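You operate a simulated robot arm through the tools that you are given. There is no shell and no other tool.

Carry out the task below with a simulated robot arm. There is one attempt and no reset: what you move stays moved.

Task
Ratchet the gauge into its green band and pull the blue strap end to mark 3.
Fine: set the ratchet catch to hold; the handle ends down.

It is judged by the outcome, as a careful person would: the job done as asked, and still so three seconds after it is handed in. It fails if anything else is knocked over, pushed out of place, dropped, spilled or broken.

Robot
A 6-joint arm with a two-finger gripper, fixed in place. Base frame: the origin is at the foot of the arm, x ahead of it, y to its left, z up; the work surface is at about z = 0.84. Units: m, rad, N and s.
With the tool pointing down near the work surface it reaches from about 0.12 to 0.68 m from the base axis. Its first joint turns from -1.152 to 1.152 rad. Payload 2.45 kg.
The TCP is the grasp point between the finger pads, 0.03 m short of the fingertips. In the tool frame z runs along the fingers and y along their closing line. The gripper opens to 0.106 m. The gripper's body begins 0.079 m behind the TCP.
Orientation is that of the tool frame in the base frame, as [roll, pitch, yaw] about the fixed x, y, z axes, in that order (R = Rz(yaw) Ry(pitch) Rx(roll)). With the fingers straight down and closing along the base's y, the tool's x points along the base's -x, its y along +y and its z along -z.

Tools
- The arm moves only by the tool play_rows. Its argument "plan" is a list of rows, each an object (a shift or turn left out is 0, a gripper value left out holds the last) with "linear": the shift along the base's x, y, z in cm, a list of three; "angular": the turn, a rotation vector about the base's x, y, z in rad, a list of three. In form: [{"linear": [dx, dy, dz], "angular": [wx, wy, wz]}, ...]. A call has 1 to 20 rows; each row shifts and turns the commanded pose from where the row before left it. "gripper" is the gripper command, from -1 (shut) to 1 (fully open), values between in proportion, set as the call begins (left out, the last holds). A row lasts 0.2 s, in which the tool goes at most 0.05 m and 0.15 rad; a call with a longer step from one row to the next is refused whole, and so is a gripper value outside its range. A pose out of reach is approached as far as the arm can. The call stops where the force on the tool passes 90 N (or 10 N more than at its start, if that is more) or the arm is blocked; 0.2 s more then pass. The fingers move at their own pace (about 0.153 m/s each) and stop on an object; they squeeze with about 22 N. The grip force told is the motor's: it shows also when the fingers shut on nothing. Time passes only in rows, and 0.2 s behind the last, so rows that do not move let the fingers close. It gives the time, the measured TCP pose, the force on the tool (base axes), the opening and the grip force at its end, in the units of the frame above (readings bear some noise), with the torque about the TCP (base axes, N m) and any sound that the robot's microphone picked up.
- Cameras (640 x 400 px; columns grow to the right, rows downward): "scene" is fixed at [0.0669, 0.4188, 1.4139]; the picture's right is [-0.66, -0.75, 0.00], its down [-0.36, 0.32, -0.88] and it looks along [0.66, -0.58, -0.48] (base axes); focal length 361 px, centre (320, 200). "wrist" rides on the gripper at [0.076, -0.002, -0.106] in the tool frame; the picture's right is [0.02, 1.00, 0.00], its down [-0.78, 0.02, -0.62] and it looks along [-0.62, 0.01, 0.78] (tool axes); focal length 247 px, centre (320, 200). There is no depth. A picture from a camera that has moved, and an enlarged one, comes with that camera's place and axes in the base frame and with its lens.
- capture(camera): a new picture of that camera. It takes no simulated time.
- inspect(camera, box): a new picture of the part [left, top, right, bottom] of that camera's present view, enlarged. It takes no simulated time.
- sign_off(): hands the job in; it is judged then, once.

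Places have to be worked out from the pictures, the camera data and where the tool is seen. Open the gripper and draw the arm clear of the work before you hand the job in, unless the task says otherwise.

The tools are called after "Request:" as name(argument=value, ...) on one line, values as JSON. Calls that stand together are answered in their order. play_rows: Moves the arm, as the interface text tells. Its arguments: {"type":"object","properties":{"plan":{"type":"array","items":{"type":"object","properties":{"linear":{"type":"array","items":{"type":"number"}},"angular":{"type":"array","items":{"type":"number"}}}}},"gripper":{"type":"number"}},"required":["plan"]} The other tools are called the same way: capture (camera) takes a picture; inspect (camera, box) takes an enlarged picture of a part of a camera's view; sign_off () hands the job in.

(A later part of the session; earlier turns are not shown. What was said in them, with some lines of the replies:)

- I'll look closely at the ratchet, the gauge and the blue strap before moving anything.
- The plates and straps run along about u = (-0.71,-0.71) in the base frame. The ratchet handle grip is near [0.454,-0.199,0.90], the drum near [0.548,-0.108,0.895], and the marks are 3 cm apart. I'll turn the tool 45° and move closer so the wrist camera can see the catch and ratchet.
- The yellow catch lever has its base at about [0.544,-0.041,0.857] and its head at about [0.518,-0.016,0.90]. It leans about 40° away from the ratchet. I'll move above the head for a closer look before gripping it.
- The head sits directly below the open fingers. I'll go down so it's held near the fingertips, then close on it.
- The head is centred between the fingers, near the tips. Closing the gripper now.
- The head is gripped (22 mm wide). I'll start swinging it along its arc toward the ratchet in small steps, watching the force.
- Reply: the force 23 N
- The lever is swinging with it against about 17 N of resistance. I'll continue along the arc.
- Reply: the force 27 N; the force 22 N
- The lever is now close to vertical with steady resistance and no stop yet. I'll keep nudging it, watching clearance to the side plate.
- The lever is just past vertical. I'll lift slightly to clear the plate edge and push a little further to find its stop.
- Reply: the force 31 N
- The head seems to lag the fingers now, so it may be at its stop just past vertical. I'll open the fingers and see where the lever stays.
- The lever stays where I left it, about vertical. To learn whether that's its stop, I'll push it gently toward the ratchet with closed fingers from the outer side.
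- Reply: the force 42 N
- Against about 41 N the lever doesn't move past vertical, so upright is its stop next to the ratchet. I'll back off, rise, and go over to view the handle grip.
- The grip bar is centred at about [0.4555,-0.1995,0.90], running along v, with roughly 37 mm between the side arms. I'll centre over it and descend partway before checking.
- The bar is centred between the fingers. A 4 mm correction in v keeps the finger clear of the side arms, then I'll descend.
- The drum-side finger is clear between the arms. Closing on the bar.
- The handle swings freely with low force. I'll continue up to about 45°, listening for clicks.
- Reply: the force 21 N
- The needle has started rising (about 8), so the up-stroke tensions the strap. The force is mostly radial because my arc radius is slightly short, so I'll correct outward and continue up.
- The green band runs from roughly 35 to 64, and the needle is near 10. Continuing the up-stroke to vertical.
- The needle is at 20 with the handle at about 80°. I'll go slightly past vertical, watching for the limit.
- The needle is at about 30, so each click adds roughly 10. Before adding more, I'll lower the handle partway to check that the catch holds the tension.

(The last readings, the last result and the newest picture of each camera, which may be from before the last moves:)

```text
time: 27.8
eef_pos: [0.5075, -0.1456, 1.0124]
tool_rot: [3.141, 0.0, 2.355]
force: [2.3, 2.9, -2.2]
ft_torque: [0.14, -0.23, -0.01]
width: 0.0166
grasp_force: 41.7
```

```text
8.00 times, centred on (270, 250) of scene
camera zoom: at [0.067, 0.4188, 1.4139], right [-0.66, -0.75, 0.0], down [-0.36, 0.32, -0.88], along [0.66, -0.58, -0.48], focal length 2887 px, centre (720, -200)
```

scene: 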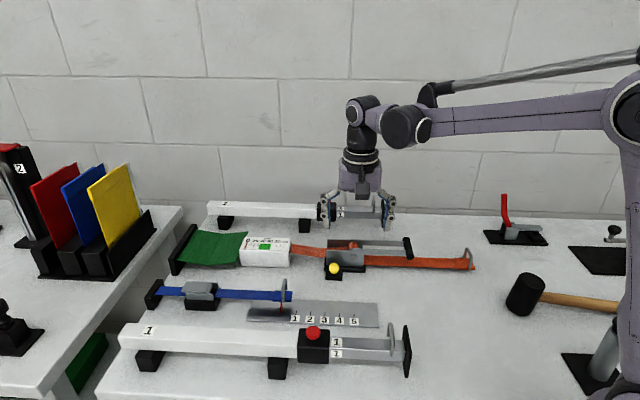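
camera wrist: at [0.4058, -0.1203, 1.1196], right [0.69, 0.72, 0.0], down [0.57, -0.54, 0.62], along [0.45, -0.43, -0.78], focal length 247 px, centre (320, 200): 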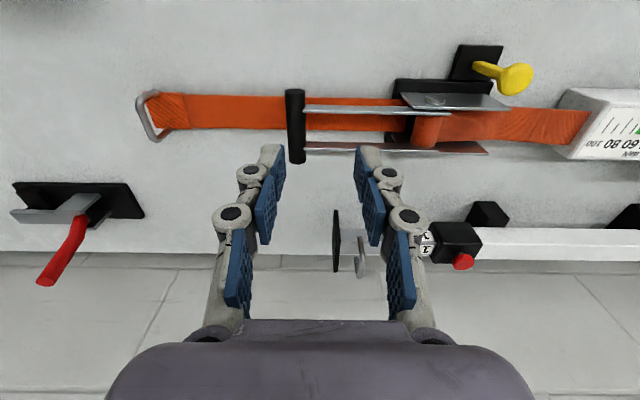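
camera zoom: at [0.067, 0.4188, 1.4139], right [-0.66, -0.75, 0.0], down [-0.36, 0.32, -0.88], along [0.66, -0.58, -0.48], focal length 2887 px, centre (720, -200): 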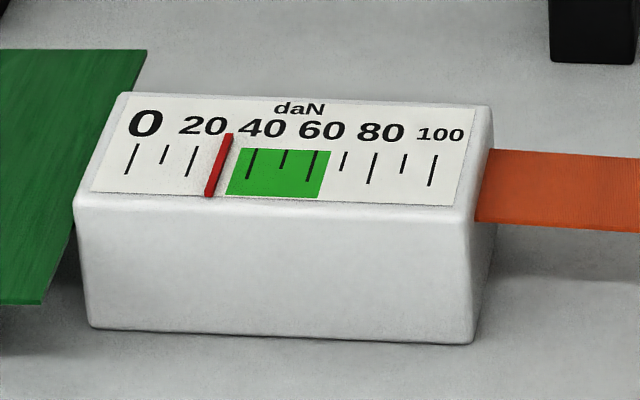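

The tension holds at 30 while the handle returns, so the catch is on hold. I'll raise the handle again from here, aiming for 50, the middle of the band.

Request:
play_rows(plan=[{"linear": [0.761, 0.761, 0.435]}, {"linear": [0.784, 0.784, 0.339]}, {"linear": [0.802, 0.802, 0.241]}, {"linear": [0.814, 0.814, 0.141]}, {}])

Request:
inspect(camera="scene", box=[230, 225, 310, 275])

```text
time: 29.0
eef_pos: [0.5393, -0.1135, 1.0246]
tool_rot: [3.141, 0.001, 2.357]
force: [-3.5, -1.6, 1.7]
ft_torque: [-0.02, 0.4, -0.05]
width: 0.0164
grasp_force: 42.5
```

```text
8.00 times, centred on (270, 250) of scene
camera zoom: at [0.0668, 0.4187, 1.4139], right [-0.66, -0.75, 0.0], down [-0.36, 0.32, -0.88], along [0.66, -0.58, -0.48], focal length 2887 px, centre (720, -200)
```

zoom: 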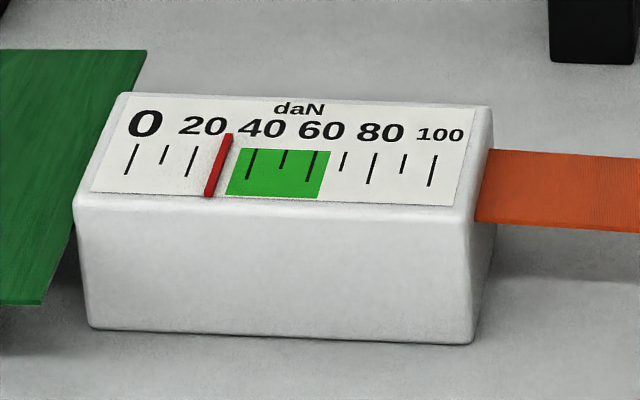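

Request:
play_rows(plan=[{"linear": [0.82, 0.82, 0.06]}, {"linear": [0.82, 0.82, -0.04]}, {"linear": [0.82, 0.82, -0.14]}, {}])

Request:
inspect(camera="scene", box=[230, 225, 310, 275])

```text
time: 30.0
eef_pos: [0.5625, -0.0882, 1.0233]
tool_rot: [3.14, -0.001, 2.355]
force: [-4.7, -1.9, -4.7]
ft_torque: [-0.01, 0.5, -0.03]
width: 0.0164
grasp_force: 42.2
```

```text
8.00 times, centred on (270, 250) of scene
camera zoom: at [0.0668, 0.4187, 1.4139], right [-0.66, -0.75, 0.0], down [-0.36, 0.32, -0.88], along [0.66, -0.58, -0.48], focal length 2887 px, centre (720, -200)
```

zoom: 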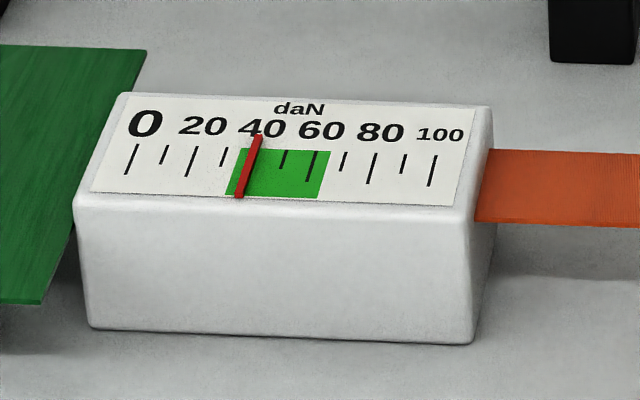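

The needle is at 40, inside the band but nearer its lower end. One more click should centre it near 50, so I'll continue gently.

Request:
play_rows(plan=[{"linear": [0.8, 0.8, -0.25]}, {"linear": [0.78, 0.78, -0.35]}, {}])

Request:
inspect(camera="scene", box=[230, 225, 310, 275])

Request:
inspect(camera="scene", box=[230, 145, 450, 285])

```text
time: 30.8
eef_pos: [0.5792, -0.0741, 1.0166]
tool_rot: [-3.142, 0.001, 2.355]
force: [-2.8, -4.2, -1.1]
ft_torque: [-0.06, 0.21, -0.01]
width: 0.0168
grasp_force: 42.3
```

```text
8.00 times, centred on (270, 250) of scene
camera zoom: at [0.0668, 0.4187, 1.414], right [-0.66, -0.75, 0.0], down [-0.36, 0.32, -0.88], along [0.66, -0.58, -0.48], focal length 2887 px, centre (720, -200)
```

zoom: 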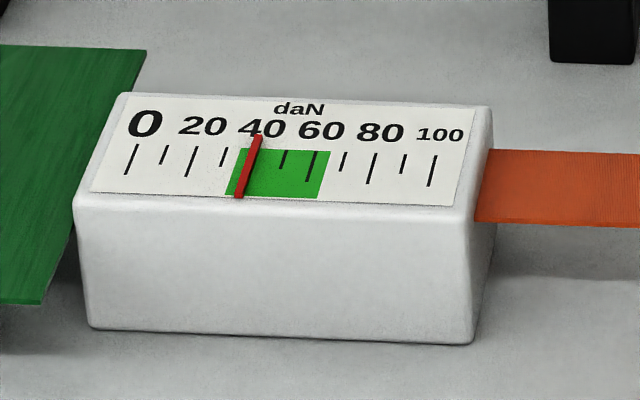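

```text
2.86 times, centred on (340, 215) of scene
camera zoom: at [0.0668, 0.4187, 1.414], right [-0.66, -0.75, 0.0], down [-0.36, 0.32, -0.88], along [0.66, -0.58, -0.48], focal length 1031 px, centre (263, 157)
```

zoom: 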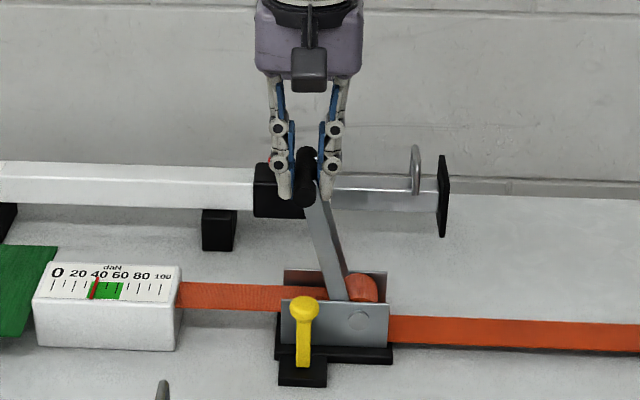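

Request:
play_rows(plan=[{"linear": [0.757, 0.757, -0.44]}, {"linear": [0.72, 0.72, -0.53]}, {}])

Request:
inspect(camera="scene", box=[230, 225, 310, 275])

Request:
inspect(camera="scene", box=[230, 145, 450, 285])

```text
time: 31.6
eef_pos: [0.5816, -0.0738, 1.0106]
tool_rot: [-3.106, -0.005, 2.341]
force: [-67.2, -48.7, 33.0]
ft_torque: [-0.45, 1.0, 0.51]
width: 0.017
grasp_force: 42.7
```

```text
8.00 times, centred on (270, 250) of scene
camera zoom: at [0.0644, 0.4175, 1.4145], right [-0.66, -0.75, 0.0], down [-0.36, 0.32, -0.88], along [0.66, -0.58, -0.48], focal length 2887 px, centre (720, -200)
```

zoom: 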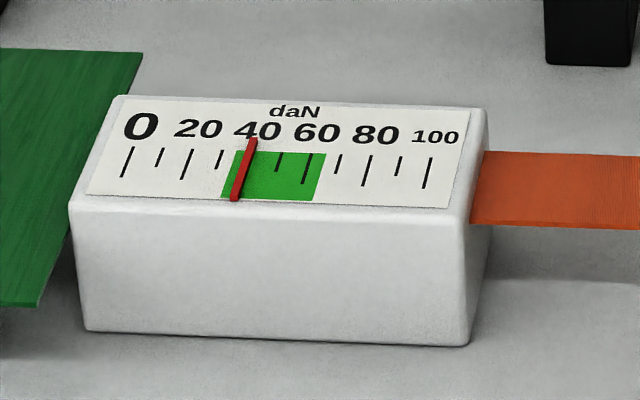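

```text
2.86 times, centred on (340, 215) of scene
camera zoom: at [0.0644, 0.4175, 1.4145], right [-0.66, -0.75, 0.0], down [-0.36, 0.32, -0.88], along [0.66, -0.58, -0.48], focal length 1031 px, centre (263, 157)
```

zoom: 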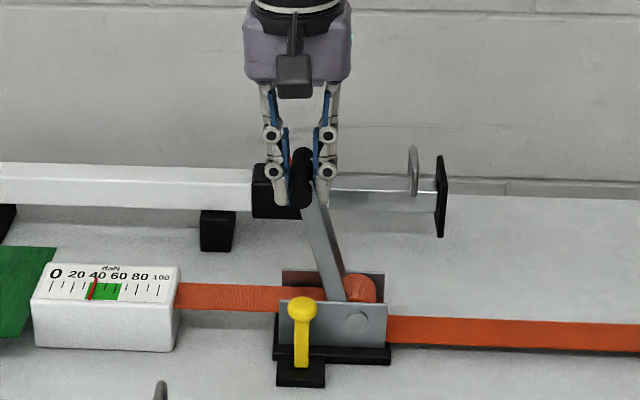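

That's the handle's end stop at about 110°, with force rising to 89 N, so I'm backing off. I'll lower the handle about 45–50° and raise it once more for a single click.

Request:
play_rows(plan=[{"linear": [-0.72, -0.72, 0.53]}, {"linear": [-0.757, -0.757, 0.44]}, {"linear": [-0.78, -0.78, 0.35]}, {"linear": [-0.8, -0.8, 0.25]}, {"linear": [-0.82, -0.82, 0.14]}, {"linear": [-0.82, -0.82, 0.04]}, {"linear": [-0.82, -0.82, -0.06]}, {"linear": [-0.814, -0.814, -0.141]}, {"linear": [-0.802, -0.802, -0.241]}, {"linear": [-0.784, -0.784, -0.339]}, {}])

Request:
inspect(camera="scene", box=[230, 225, 310, 275])

Request:
inspect(camera="scene", box=[230, 145, 450, 285])

```text
time: 34.0
eef_pos: [0.5157, -0.138, 1.0161]
tool_rot: [3.14, 0.0, 2.359]
force: [8.4, -2.7, -4.6]
ft_torque: [-0.07, -0.44, -0.01]
width: 0.0168
grasp_force: 42.4
```

```text
8.00 times, centred on (270, 250) of scene
camera zoom: at [0.0672, 0.4187, 1.4139], right [-0.66, -0.75, 0.0], down [-0.36, 0.32, -0.88], along [0.66, -0.58, -0.48], focal length 2887 px, centre (720, -200)
```

zoom: 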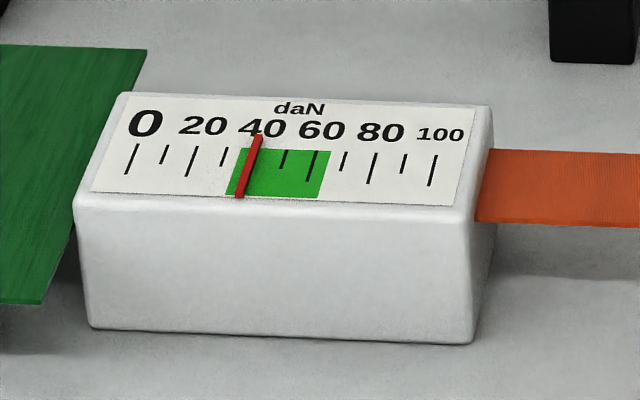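

```text
2.86 times, centred on (340, 215) of scene
camera zoom: at [0.0672, 0.4187, 1.4139], right [-0.66, -0.75, 0.0], down [-0.36, 0.32, -0.88], along [0.66, -0.58, -0.48], focal length 1031 px, centre (263, 157)
```

zoom: 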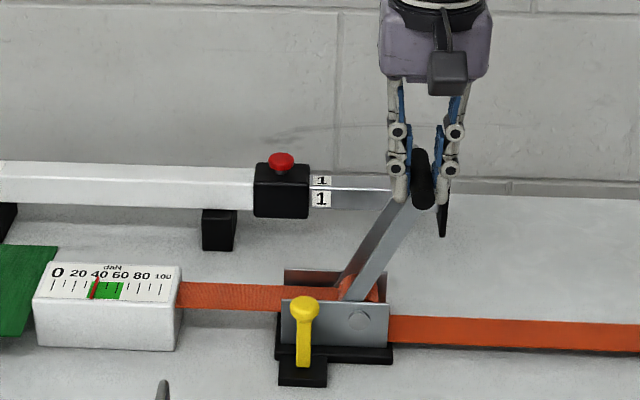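

The needle holds at 40. Now I'll raise the handle again, short of the end stop.

Request:
play_rows(plan=[{"linear": [0.784, 0.784, 0.339]}, {"linear": [0.802, 0.802, 0.241]}, {"linear": [0.814, 0.814, 0.141]}, {"linear": [0.82, 0.82, 0.06]}, {"linear": [0.82, 0.82, -0.04]}, {"linear": [0.82, 0.82, -0.14]}, {}])

Request:
inspect(camera="scene", box=[230, 225, 310, 275])

```text
time: 35.6
eef_pos: [0.564, -0.0892, 1.0231]
tool_rot: [3.138, -0.001, 2.356]
force: [-1.3, -4.8, -2.6]
ft_torque: [0.02, 0.47, -0.02]
width: 0.0167
grasp_force: 42.4
```

```text
8.00 times, centred on (270, 250) of scene
camera zoom: at [0.0669, 0.4186, 1.414], right [-0.66, -0.75, 0.0], down [-0.36, 0.32, -0.88], along [0.66, -0.58, -0.48], focal length 2887 px, centre (720, -200)
```

zoom: 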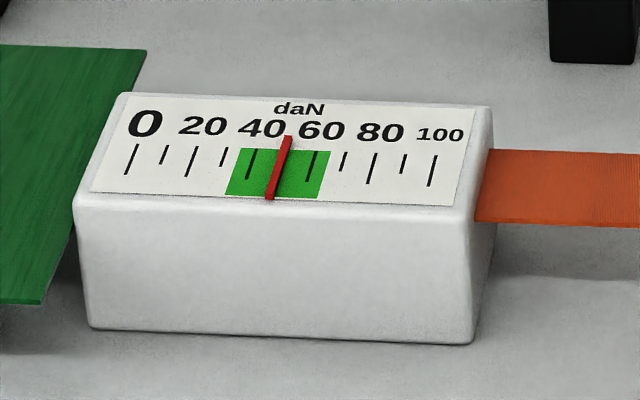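

The needle is at 50, mid-band. Now I'll lower the handle all the way down along the reversed arc.

Request:
play_rows(plan=[{"linear": [-0.82, -0.82, 0.14]}, {"linear": [-0.82, -0.82, 0.04]}, {"linear": [-0.82, -0.82, -0.06]}, {"linear": [-0.814, -0.814, -0.141]}, {"linear": [-0.802, -0.802, -0.241]}, {"linear": [-0.784, -0.784, -0.339]}, {"linear": [-0.761, -0.761, -0.435]}, {"linear": [-0.731, -0.731, -0.527]}, {"linear": [-0.696, -0.696, -0.615]}, {"linear": [-0.61, -0.61, -0.74]}, {}])

Request:
play_rows(plan=[{"linear": [-0.56, -0.56, -0.83]}, {"linear": [-0.543, -0.543, -0.827]}, {"linear": [-0.491, -0.491, -0.891]}, {"linear": [-0.433, -0.433, -0.949]}, {"linear": [-0.374, -0.374, -0.999]}, {"linear": [-0.311, -0.311, -1.04]}, {"linear": [-0.245, -0.245, -1.074]}, {"linear": [-0.179, -0.179, -1.103]}, {"linear": [-0.11, -0.11, -1.118]}, {}])

Request:
inspect(camera="scene", box=[230, 145, 450, 285])

Request:
inspect(camera="scene", box=[230, 225, 310, 275])

```text
time: 38.0
eef_pos: [0.4871, -0.1659, 0.9935]
tool_rot: [3.141, 0.0, 2.355]
force: [-0.3, 5.5, -2.4]
ft_torque: [0.21, -0.08, 0.0]
width: 0.0164
grasp_force: 42.5
```

```text
time: 40.2
eef_pos: [0.4553, -0.1992, 0.905]
tool_rot: [3.141, 0.001, 2.357]
force: [1.1, 4.4, -0.5]
ft_torque: [0.09, -0.11, 0.04]
width: 0.0162
grasp_force: 41.7
```

```text
2.86 times, centred on (340, 215) of scene
camera zoom: at [0.0669, 0.4189, 1.4139], right [-0.66, -0.75, 0.0], down [-0.36, 0.32, -0.88], along [0.66, -0.58, -0.48], focal length 1031 px, centre (263, 157)
```

zoom: 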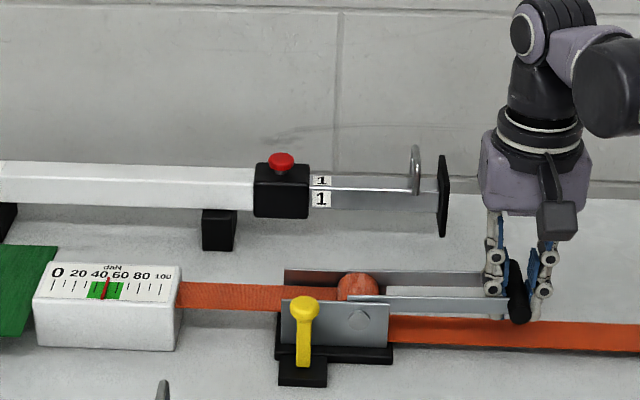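

```text
8.00 times, centred on (270, 250) of scene
camera zoom: at [0.0669, 0.4189, 1.4139], right [-0.66, -0.75, 0.0], down [-0.36, 0.32, -0.88], along [0.66, -0.58, -0.48], focal length 2887 px, centre (720, -200)
```

zoom: 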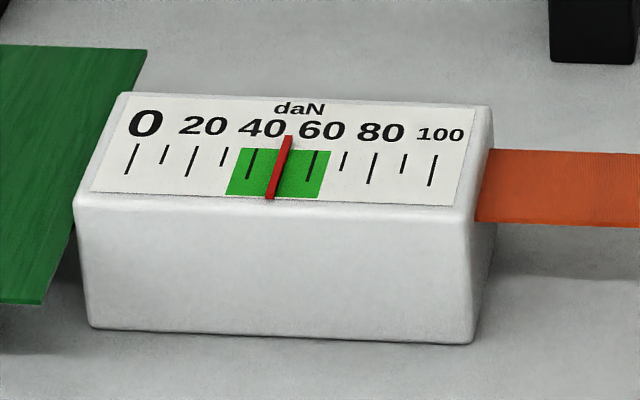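

The handle is back at its starting height and the gauge stays at 50. A slight downward press will confirm it's on its lower stop, then I'll release.

Request:
play_rows(plan=[{"linear": [0, 0, -0.3]}, {}])

Request:
inspect(camera="scene", box=[310, 205, 430, 285])

```text
time: 40.8
eef_pos: [0.4543, -0.1991, 0.9013]
tool_rot: [-3.14, 0.004, 2.356]
force: [-3.0, 1.5, -0.8]
ft_torque: [-0.1, -0.14, 0.06]
width: 0.0163
grasp_force: 41.9
```

```text
5.00 times, centred on (370, 245) of scene
camera zoom: at [0.0669, 0.4188, 1.4139], right [-0.66, -0.75, 0.0], down [-0.36, 0.32, -0.88], along [0.66, -0.58, -0.48], focal length 1804 px, centre (70, -25)
```

zoom: 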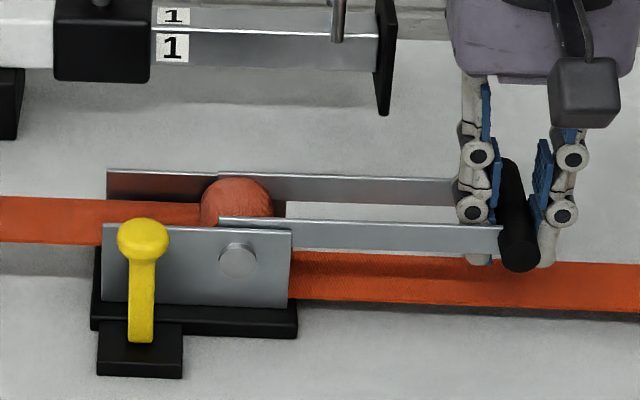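

Request:
play_rows(plan=[{"linear": [0, 0, -0.3]}, {"linear": [0, 0, -0.3]}, {}])

Request:
inspect(camera="scene", box=[310, 205, 430, 285])

```text
time: 41.6
eef_pos: [0.4535, -0.1977, 0.8952]
tool_rot: [-3.141, 0.001, 2.356]
force: [-2.5, -3.7, 11.8]
ft_torque: [-0.21, -0.14, 0.03]
width: 0.0186
grasp_force: 42.2
```

```text
5.00 times, centred on (370, 245) of scene
camera zoom: at [0.0667, 0.4188, 1.4139], right [-0.66, -0.75, 0.0], down [-0.36, 0.32, -0.88], along [0.66, -0.58, -0.48], focal length 1804 px, centre (70, -25)
```

zoom: 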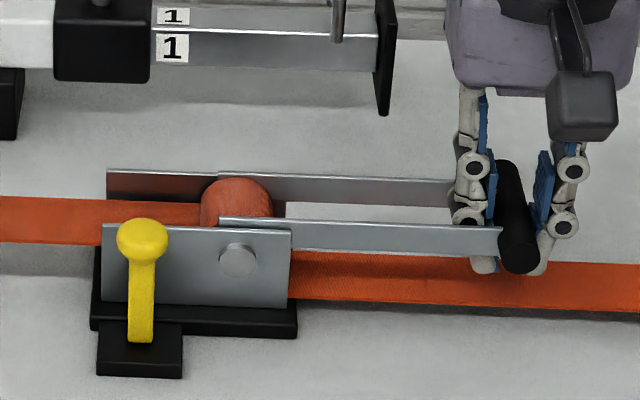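

The handle is on its lower stop. I'll release, rise straight up, and move over toward the blue strap loop.

Request:
play_rows(plan=[{}, {}, {"linear": [0, 0, 2]}, {"linear": [0, 0, 2.5]}, {"linear": [0, 0, 3]}, {"linear": [0, 0, 3]}, {}], gripper=-0.2)

Request:
capture(camera="scene")

Request:
inspect(camera="scene", box=[230, 270, 390, 340])

```text
time: 43.2
eef_pos: [0.4557, -0.1978, 1.003]
tool_rot: [3.14, 0.001, 2.356]
force: [-0.5, -0.8, 0.9]
ft_torque: [0.01, -0.02, 0.01]
width: 0.0423
grasp_force: 0.1
```

```text
taken
```

scene: 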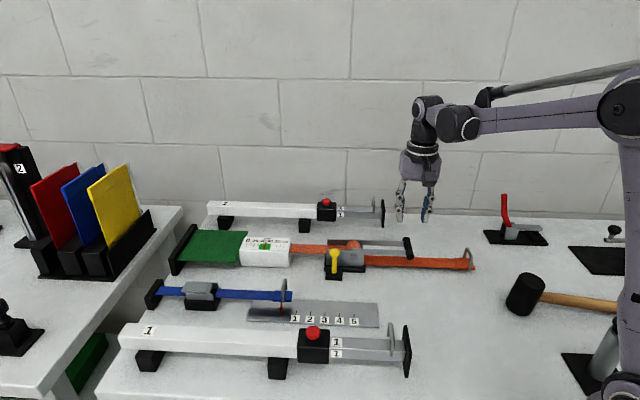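

```text
4.00 times, centred on (310, 305) of scene
camera zoom: at [0.0669, 0.4188, 1.4139], right [-0.66, -0.75, 0.0], down [-0.36, 0.32, -0.88], along [0.66, -0.58, -0.48], focal length 1444 px, centre (360, -220)
```

zoom: 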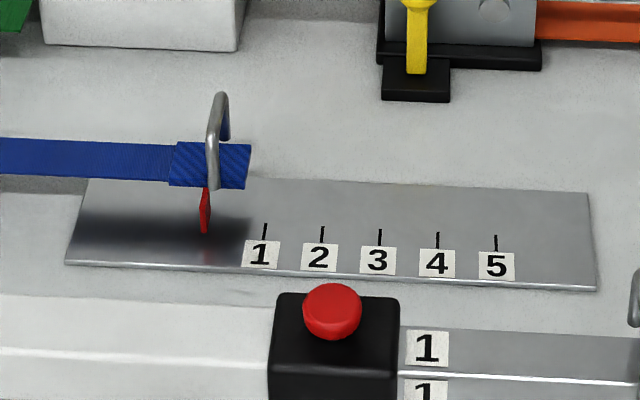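

Gauge, catch and handle look right. The blue strap's red pointer sits one spacing before mark 1, so it needs roughly 9 cm of travel. I'll move over the loop for a close look.

Request:
play_rows(plan=[{"linear": [1.115, 3.72, 0]}, {"linear": [1.115, 3.72, 0]}, {"linear": [1.115, 3.72, 0]}, {"linear": [1.115, 3.72, 0]}, {"linear": [1.115, 3.72, 0]}, {"linear": [1.115, 3.72, 0]}, {"linear": [1.115, 3.72, 0]}, {"linear": [1.115, 3.72, 0]}, {}])

Request:
capture(camera="wrist")

Request:
inspect(camera="wrist", box=[220, 20, 400, 140])

```text
time: 45.2
eef_pos: [0.5413, 0.0981, 1.0019]
tool_rot: [-3.141, 0.002, 2.357]
force: [0.7, -0.6, -0.5]
ft_torque: [0.03, 0.0, 0.01]
width: 0.0423
grasp_force: 0.1
```

```text
taken
camera wrist: at [0.4895, 0.1519, 1.1069], right [0.69, 0.72, 0.0], down [0.57, -0.54, 0.62], along [0.45, -0.43, -0.78], focal length 247 px, centre (320, 200)
```

wrist: 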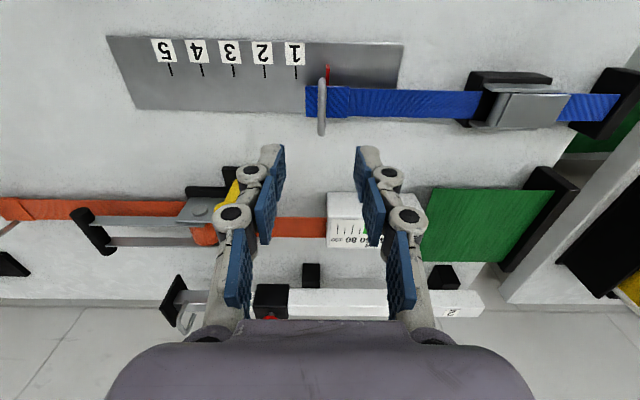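

```text
3.33 times, centred on (310, 80) of wrist
camera zoom: at [0.4895, 0.1519, 1.1069], right [0.69, 0.72, 0.0], down [0.57, -0.54, 0.62], along [0.45, -0.43, -0.78], focal length 823 px, centre (353, 600)
```

zoom: 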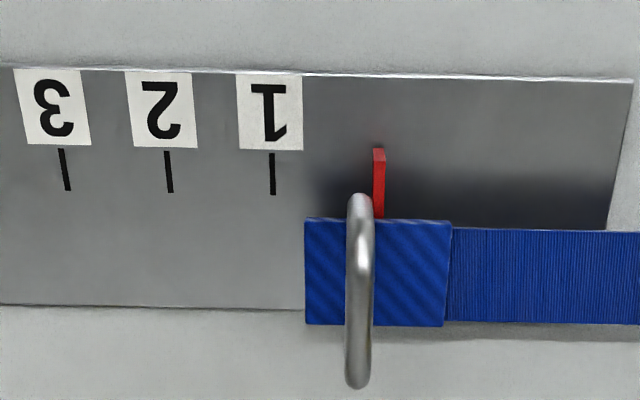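

The hoop's top bar is at about [0.538,0.107,0.907] running along v, and the strap lies at z≈0.877. I'll centre over the hoop and lower partway to check alignment.

Request:
play_rows(plan=[{"linear": [-0.16, 0.44, -1.5]}, {"linear": [-0.16, 0.44, -1.5]}, {"linear": [0, 0, -1.5]}, {}])

Request:
inspect(camera="wrist", box=[200, 50, 440, 230])

Request:
inspect(camera="scene", box=[230, 230, 350, 310])

```text
time: 46.2
eef_pos: [0.5409, 0.1087, 0.9569]
tool_rot: [3.139, 0.001, 2.357]
force: [0.1, 0.0, -1.1]
ft_torque: [0.01, 0.02, -0.01]
width: 0.0425
grasp_force: 0.0
```

```text
2.22 times, centred on (320, 140) of wrist
camera zoom: at [0.487, 0.1613, 1.0628], right [0.69, 0.72, 0.0], down [0.57, -0.54, 0.62], along [0.45, -0.43, -0.78], focal length 549 px, centre (320, 333)
```

zoom: 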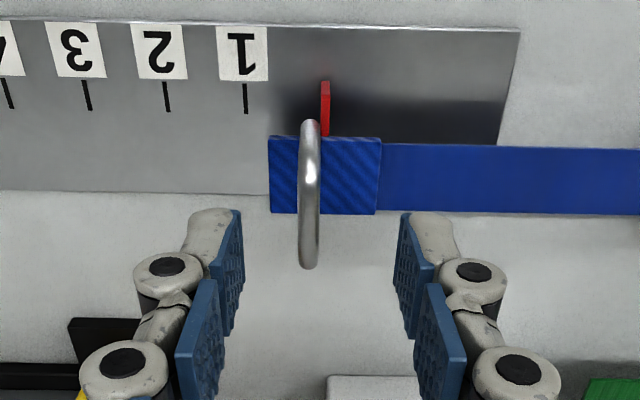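

```text
5.00 times, centred on (290, 270) of scene
camera zoom: at [0.0669, 0.4188, 1.4139], right [-0.66, -0.75, 0.0], down [-0.36, 0.32, -0.88], along [0.66, -0.58, -0.48], focal length 1804 px, centre (470, -150)
```

zoom: 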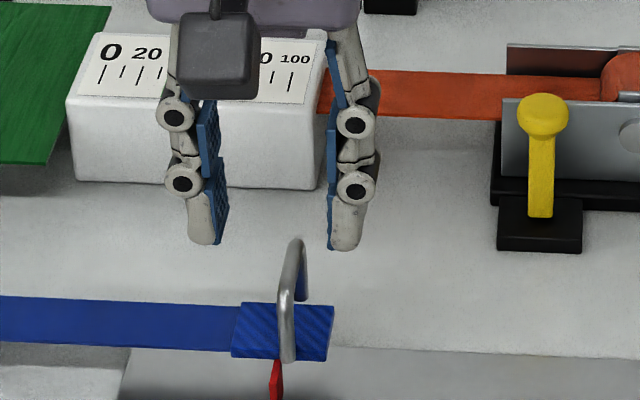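

A slight shift of about 3–4 mm centres the hoop. I'll descend to TCP z≈0.915, with fingertips just above the strap, then close.

Request:
play_rows(plan=[{"linear": [-0.35, 0.0, -1.4]}, {"linear": [0, 0, -1.4]}, {"linear": [0, 0, -1.2]}, {}])

Request:
inspect(camera="wrist", box=[200, 50, 440, 230])

Request:
inspect(camera="scene", box=[230, 230, 350, 310])

```text
time: 47.2
eef_pos: [0.5376, 0.1087, 0.9171]
tool_rot: [3.14, -0.001, 2.355]
force: [0.0, 0.6, 0.0]
ft_torque: [0.02, -0.01, 0.03]
width: 0.0424
grasp_force: 0.1
```

```text
2.22 times, centred on (320, 140) of wrist
camera zoom: at [0.4836, 0.1609, 1.0228], right [0.69, 0.72, 0.0], down [0.57, -0.54, 0.62], along [0.45, -0.43, -0.78], focal length 549 px, centre (320, 333)
```

zoom: 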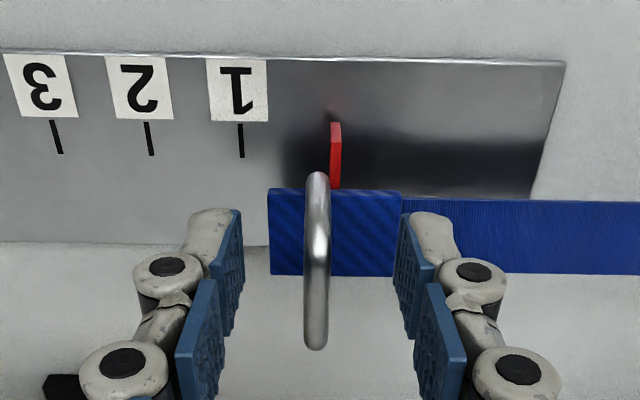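

```text
5.00 times, centred on (290, 270) of scene
camera zoom: at [0.0669, 0.4188, 1.4139], right [-0.66, -0.75, 0.0], down [-0.36, 0.32, -0.88], along [0.66, -0.58, -0.48], focal length 1804 px, centre (470, -150)
```

zoom: 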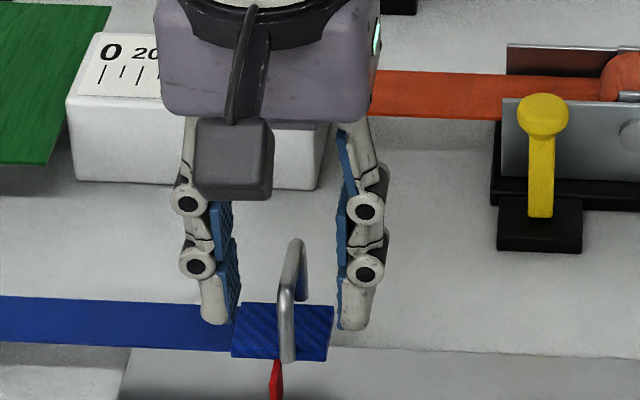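

Aligned. Closing on the hoop.

Request:
play_rows(plan=[{}, {}, {}], gripper=-1)

Request:
inspect(camera="scene", box=[230, 230, 390, 330])

Request:
inspect(camera="wrist", box=[160, 50, 400, 230])

```text
time: 48.0
eef_pos: [0.5377, 0.1061, 0.9166]
tool_rot: [-3.141, 0.001, 2.356]
force: [0.2, -6.9, -3.4]
ft_torque: [-0.22, -0.09, 0.09]
width: 0.0056
grasp_force: 34.4
```

```text
4.00 times, centred on (310, 280) of scene
camera zoom: at [0.067, 0.4186, 1.414], right [-0.66, -0.75, 0.0], down [-0.36, 0.32, -0.88], along [0.66, -0.58, -0.48], focal length 1444 px, centre (360, -120)
```

zoom: 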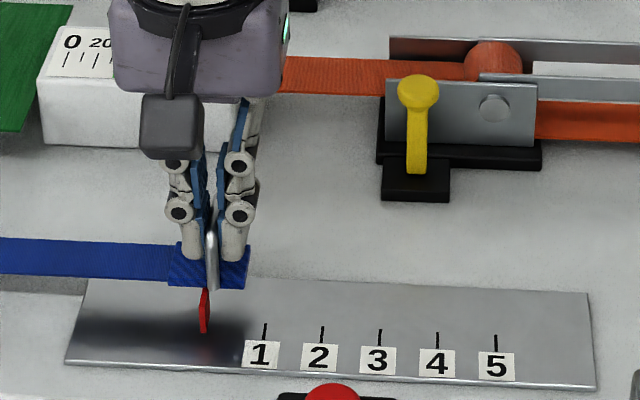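

```text
2.22 times, centred on (280, 140) of wrist
camera zoom: at [0.4838, 0.1602, 1.0227], right [0.69, 0.72, 0.0], down [0.56, -0.54, 0.62], along [0.45, -0.43, -0.78], focal length 549 px, centre (409, 333)
```

zoom: 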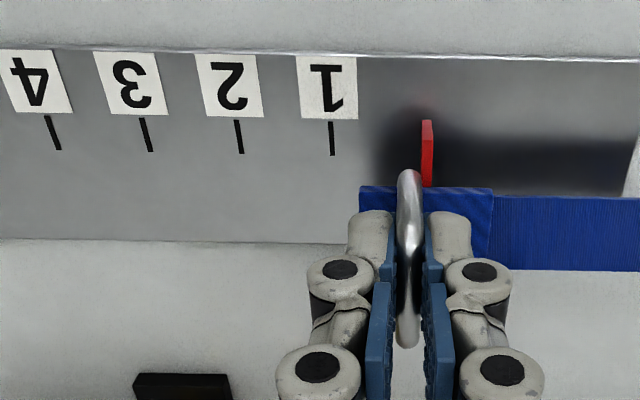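

The hoop is gripped (5.6 mm). I'll pull 3 cm along u slowly and check the force and pointer.

Request:
play_rows(plan=[{"linear": [-0.35, -0.35, 0]}, {"linear": [-0.35, -0.35, 0]}, {"linear": [-0.35, -0.35, 0]}, {"linear": [-0.35, -0.35, 0]}, {"linear": [-0.35, -0.35, 0]}, {"linear": [-0.37, -0.37, 0]}, {}])

Request:
inspect(camera="scene", box=[230, 230, 390, 330])

```text
time: 49.6
eef_pos: [0.5169, 0.0854, 0.917]
tool_rot: [3.14, 0.001, 2.356]
force: [11.7, -8.0, 20.6]
ft_torque: [-0.19, -0.31, 0.01]
width: 0.0059
grasp_force: 33.7
```

```text
4.00 times, centred on (310, 280) of scene
camera zoom: at [0.0669, 0.4185, 1.414], right [-0.66, -0.75, 0.0], down [-0.36, 0.32, -0.88], along [0.66, -0.58, -0.48], focal length 1444 px, centre (360, -120)
```

zoom: 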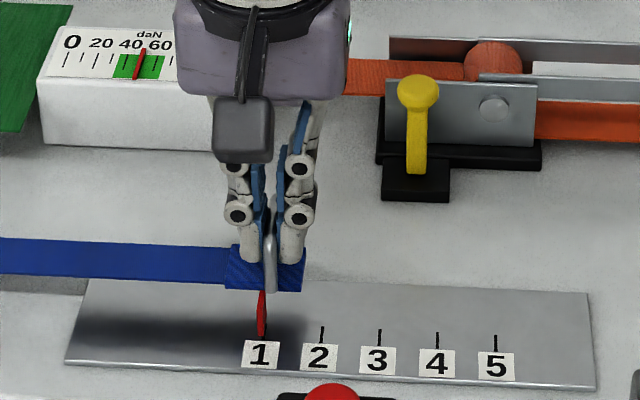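

The strap slides and the pointer is now about at mark 1. I'll continue roughly 5.5 cm with a slight lift to reduce the vertical load.

Request:
play_rows(plan=[{"linear": [-0.35, -0.35, 0.1]}, {"linear": [-0.35, -0.35, 0]}, {"linear": [-0.35, -0.35, 0]}, {"linear": [-0.35, -0.35, 0]}, {"linear": [-0.35, -0.35, 0]}, {"linear": [-0.35, -0.35, 0]}, {"linear": [-0.35, -0.35, 0]}, {"linear": [-0.35, -0.35, 0]}, {"linear": [-0.35, -0.35, 0]}, {"linear": [-0.35, -0.35, 0]}, {"linear": [-0.35, -0.35, 0]}, {}])

Request:
inspect(camera="scene", box=[280, 260, 380, 330])

Request:
inspect(camera="wrist", box=[240, 50, 400, 150])

```text
time: 52.2
eef_pos: [0.4793, 0.0481, 0.916]
tool_rot: [3.14, 0.002, 2.356]
force: [13.7, -4.8, -31.8]
ft_torque: [-0.44, -0.59, 0.0]
width: 0.0059
grasp_force: 33.3
```

```text
5.71 times, centred on (330, 295) of scene
camera zoom: at [0.0677, 0.4187, 1.4139], right [-0.66, -0.75, 0.0], down [-0.36, 0.32, -0.87], along [0.66, -0.58, -0.48], focal length 2062 px, centre (263, -343)
```

zoom: 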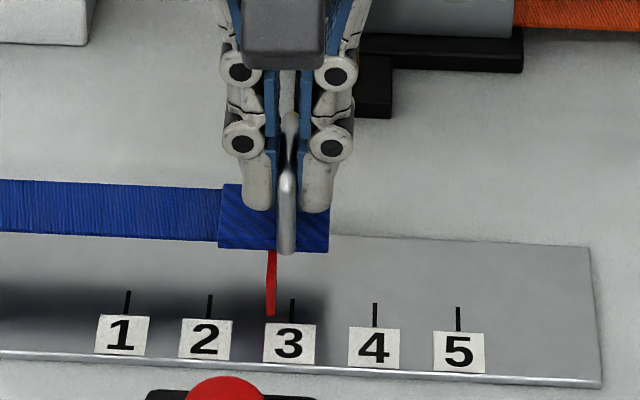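

```text
4.00 times, centred on (320, 100) of wrist
camera zoom: at [0.4247, 0.1012, 1.0227], right [0.69, 0.72, 0.0], down [0.56, -0.54, 0.62], along [0.45, -0.43, -0.78], focal length 988 px, centre (320, 600)
```

zoom: 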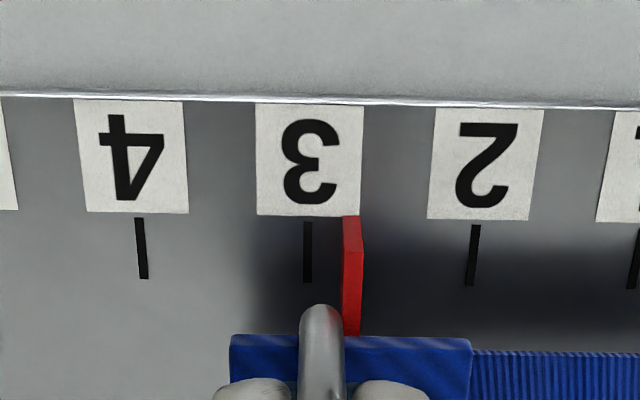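

The pointer is about 7.4 mm short of mark 3 in both views. I'll finish the pull with small steps.

Request:
play_rows(plan=[{"linear": [-0.2, -0.2, -0.1]}, {"linear": [-0.2, -0.2, 0]}, {"linear": [-0.12, -0.12, 0]}, {}, {}])

Request:
inspect(camera="scene", box=[280, 260, 380, 330])

Request:
inspect(camera="wrist", box=[240, 50, 400, 150])

```text
time: 53.4
eef_pos: [0.4732, 0.0425, 0.917]
tool_rot: [3.138, 0.002, 2.358]
force: [13.3, -4.5, 18.9]
ft_torque: [-0.06, -0.25, 0.03]
width: 0.0059
grasp_force: 34.1
```

```text
5.71 times, centred on (330, 295) of scene
camera zoom: at [0.067, 0.4186, 1.414], right [-0.66, -0.75, 0.0], down [-0.36, 0.32, -0.88], along [0.66, -0.58, -0.48], focal length 2062 px, centre (263, -343)
```

zoom: 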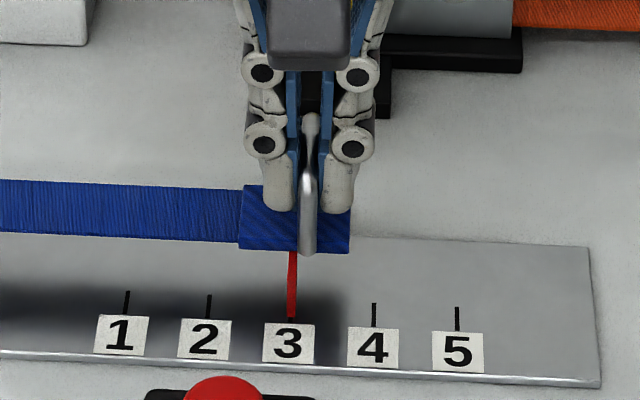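

```text
4.00 times, centred on (320, 100) of wrist
camera zoom: at [0.4193, 0.0957, 1.0227], right [0.69, 0.72, 0.0], down [0.56, -0.54, 0.62], along [0.45, -0.43, -0.78], focal length 988 px, centre (320, 600)
```

zoom: 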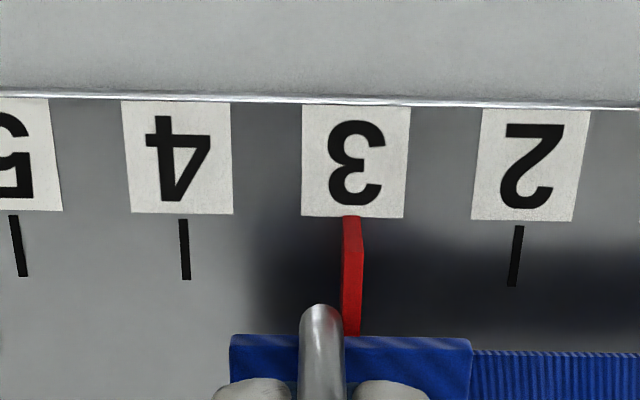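

The pointer now covers mark 3 in both views. I'll release the hoop and rise straight up, then verify.

Request:
play_rows(plan=[{}, {}, {"linear": [0, 0, 1.5]}, {"linear": [0, 0, 2.0]}, {"linear": [0, 0, 2.0]}, {"linear": [0, 0, 2.0]}, {}], gripper=-0.3)

Request:
inspect(camera="scene", box=[280, 260, 380, 330])

Request:
capture(camera="wrist")

Request:
inspect(camera="wrist", box=[220, 20, 420, 140])

```text
time: 55.0
eef_pos: [0.4718, 0.0435, 0.9931]
tool_rot: [3.139, 0.001, 2.356]
force: [-0.2, 0.2, 0.3]
ft_torque: [0.01, 0.03, 0.0]
width: 0.0377
grasp_force: 0.0
```

```text
5.71 times, centred on (330, 295) of scene
camera zoom: at [0.0669, 0.4188, 1.4139], right [-0.66, -0.75, 0.0], down [-0.36, 0.32, -0.88], along [0.66, -0.58, -0.48], focal length 2062 px, centre (263, -343)
```

zoom: 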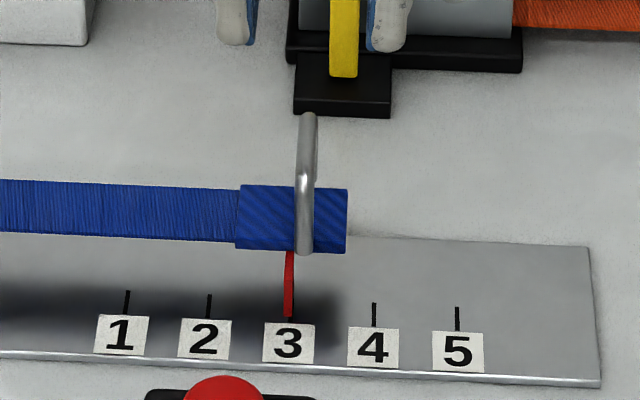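

```text
taken
camera wrist: at [0.4189, 0.0963, 1.0982], right [0.69, 0.72, 0.0], down [0.57, -0.54, 0.62], along [0.45, -0.43, -0.78], focal length 247 px, centre (320, 200)
```

wrist: 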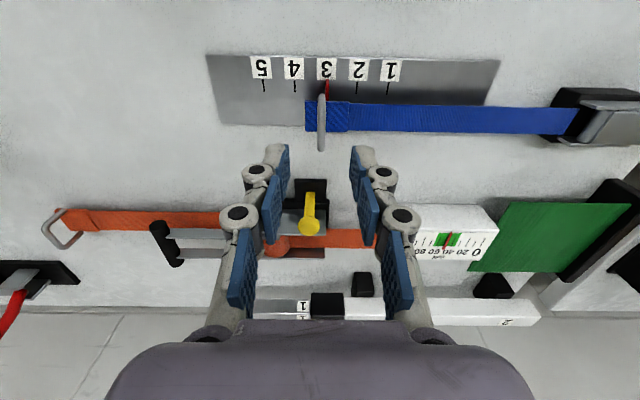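

```text
3.20 times, centred on (320, 80) of wrist
camera zoom: at [0.4189, 0.0963, 1.0982], right [0.69, 0.72, 0.0], down [0.57, -0.54, 0.62], along [0.45, -0.43, -0.78], focal length 790 px, centre (320, 584)
```

zoom: 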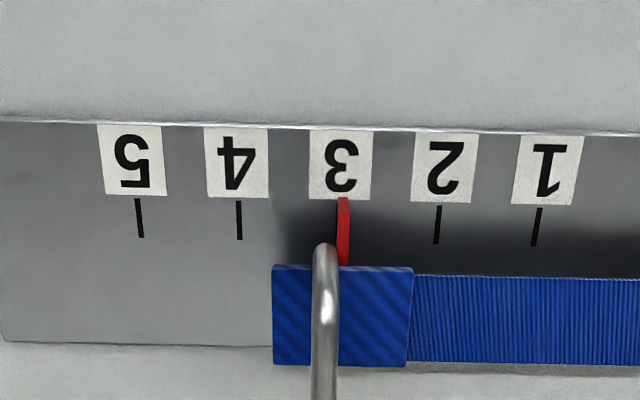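

After release the pointer settled about 1 mm from the centre of mark 3, which is on the mark. I'll open the gripper, draw the arm up and clear, let a few seconds pass, and check everything.

Request:
play_rows(plan=[{"linear": [-0.8, 0.1, 3]}, {"linear": [-0.8, 0.1, 3]}, {"linear": [-0.8, 0.1, 3]}, {"linear": [-0.8, 0.1, 3]}, {"linear": [-0.8, 0.1, 3]}, {"linear": [-0.8, 0.1, 3]}, {}, {}, {}, {}, {}, {}, {}, {}, {}, {}], gripper=1)

Request:
capture(camera="scene")

Request:
inspect(camera="scene", box=[140, 190, 460, 390])

Request:
inspect(camera="scene", box=[230, 225, 310, 275])

Request:
inspect(camera="scene", box=[280, 260, 380, 330])

```text
time: 58.4
eef_pos: [0.4244, 0.0484, 1.1725]
tool_rot: [3.141, 0.001, 2.356]
force: [0.8, 0.3, -0.3]
ft_torque: [0.04, -0.01, 0.01]
width: 0.106
grasp_force: 0.1
```

```text
taken
```

scene: 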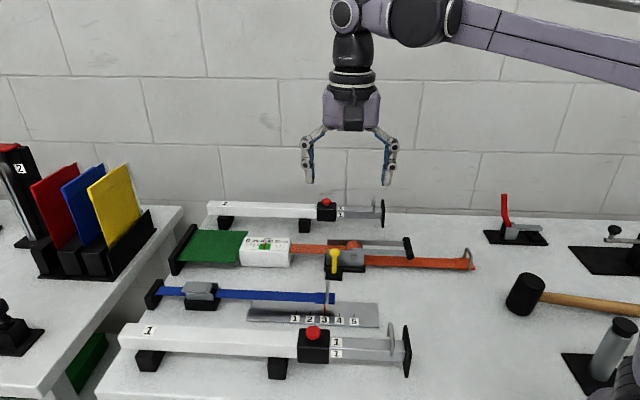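

```text
2.00 times, centred on (300, 290) of scene
camera zoom: at [0.0669, 0.4188, 1.4139], right [-0.66, -0.75, 0.0], down [-0.36, 0.32, -0.88], along [0.66, -0.58, -0.48], focal length 722 px, centre (360, 20)
```

zoom: 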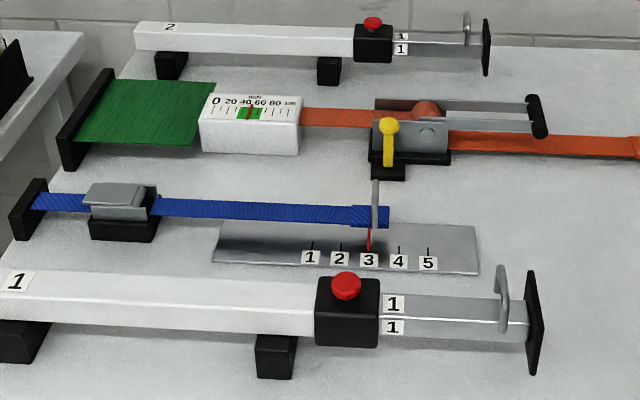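

```text
8.00 times, centred on (270, 250) of scene
camera zoom: at [0.0669, 0.4188, 1.4139], right [-0.66, -0.75, 0.0], down [-0.36, 0.32, -0.88], along [0.66, -0.58, -0.48], focal length 2887 px, centre (720, -200)
```

zoom: 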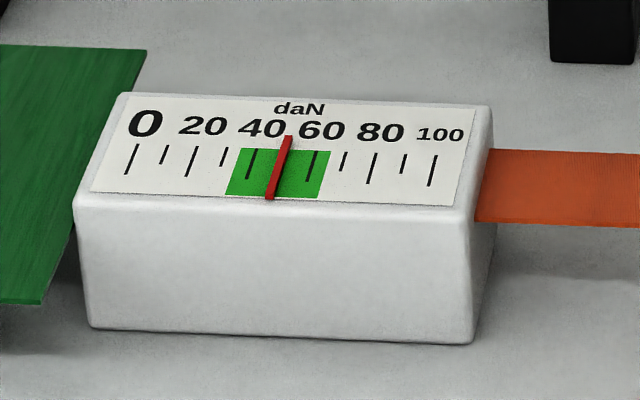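

```text
5.71 times, centred on (330, 295) of scene
camera zoom: at [0.0669, 0.4188, 1.4139], right [-0.66, -0.75, 0.0], down [-0.36, 0.32, -0.88], along [0.66, -0.58, -0.48], focal length 2062 px, centre (263, -343)
```

zoom: 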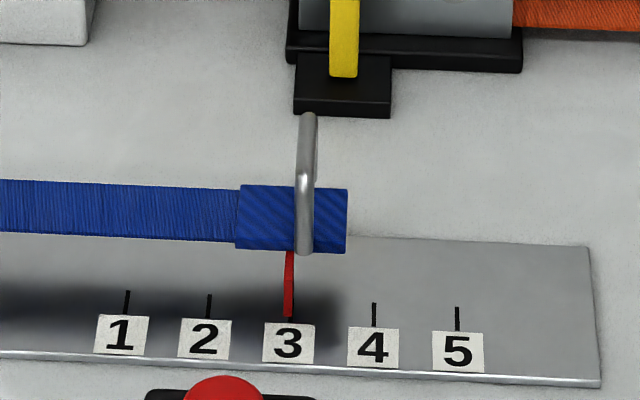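

Everything has stayed put for several seconds. The gauge reads 50 in the green band, the catch is upright against its stop and holding, the handle is down, the blue pointer is at mark 3, and nothing else has been disturbed. Handing in.

Request:
sign_off()

```text
The job is handed in.
```

The job is handed in. The gauge is in its green band, the catch holds, the handle is down, and the blue strap end is at mark 3. These were the readings in the last pictures, taken several seconds after I let go:

- **Gauge:** it reads about 50 daN, near the middle of the green band (roughly 35 to 64).
- **Catch:** the yellow lever started out leaning away from the ratchet, and I swung it upright against its stop. It has no label, so I took upright to be "hold" because the gauge kept its reading every time I lowered the handle and after I let go of it.
- **Handle:** it is down on its lower stop.
- **Blue strap:** the pointer sits about 1 mm short of the centre of mark 3, after slipping back slightly when I released the loop.

During ratcheting the handle once reached its upper stop, with force rising to about 89 N. I backed off at once and saw no damage. Nothing else in view looks moved or knocked over, and the arm is clear with the gripper open.
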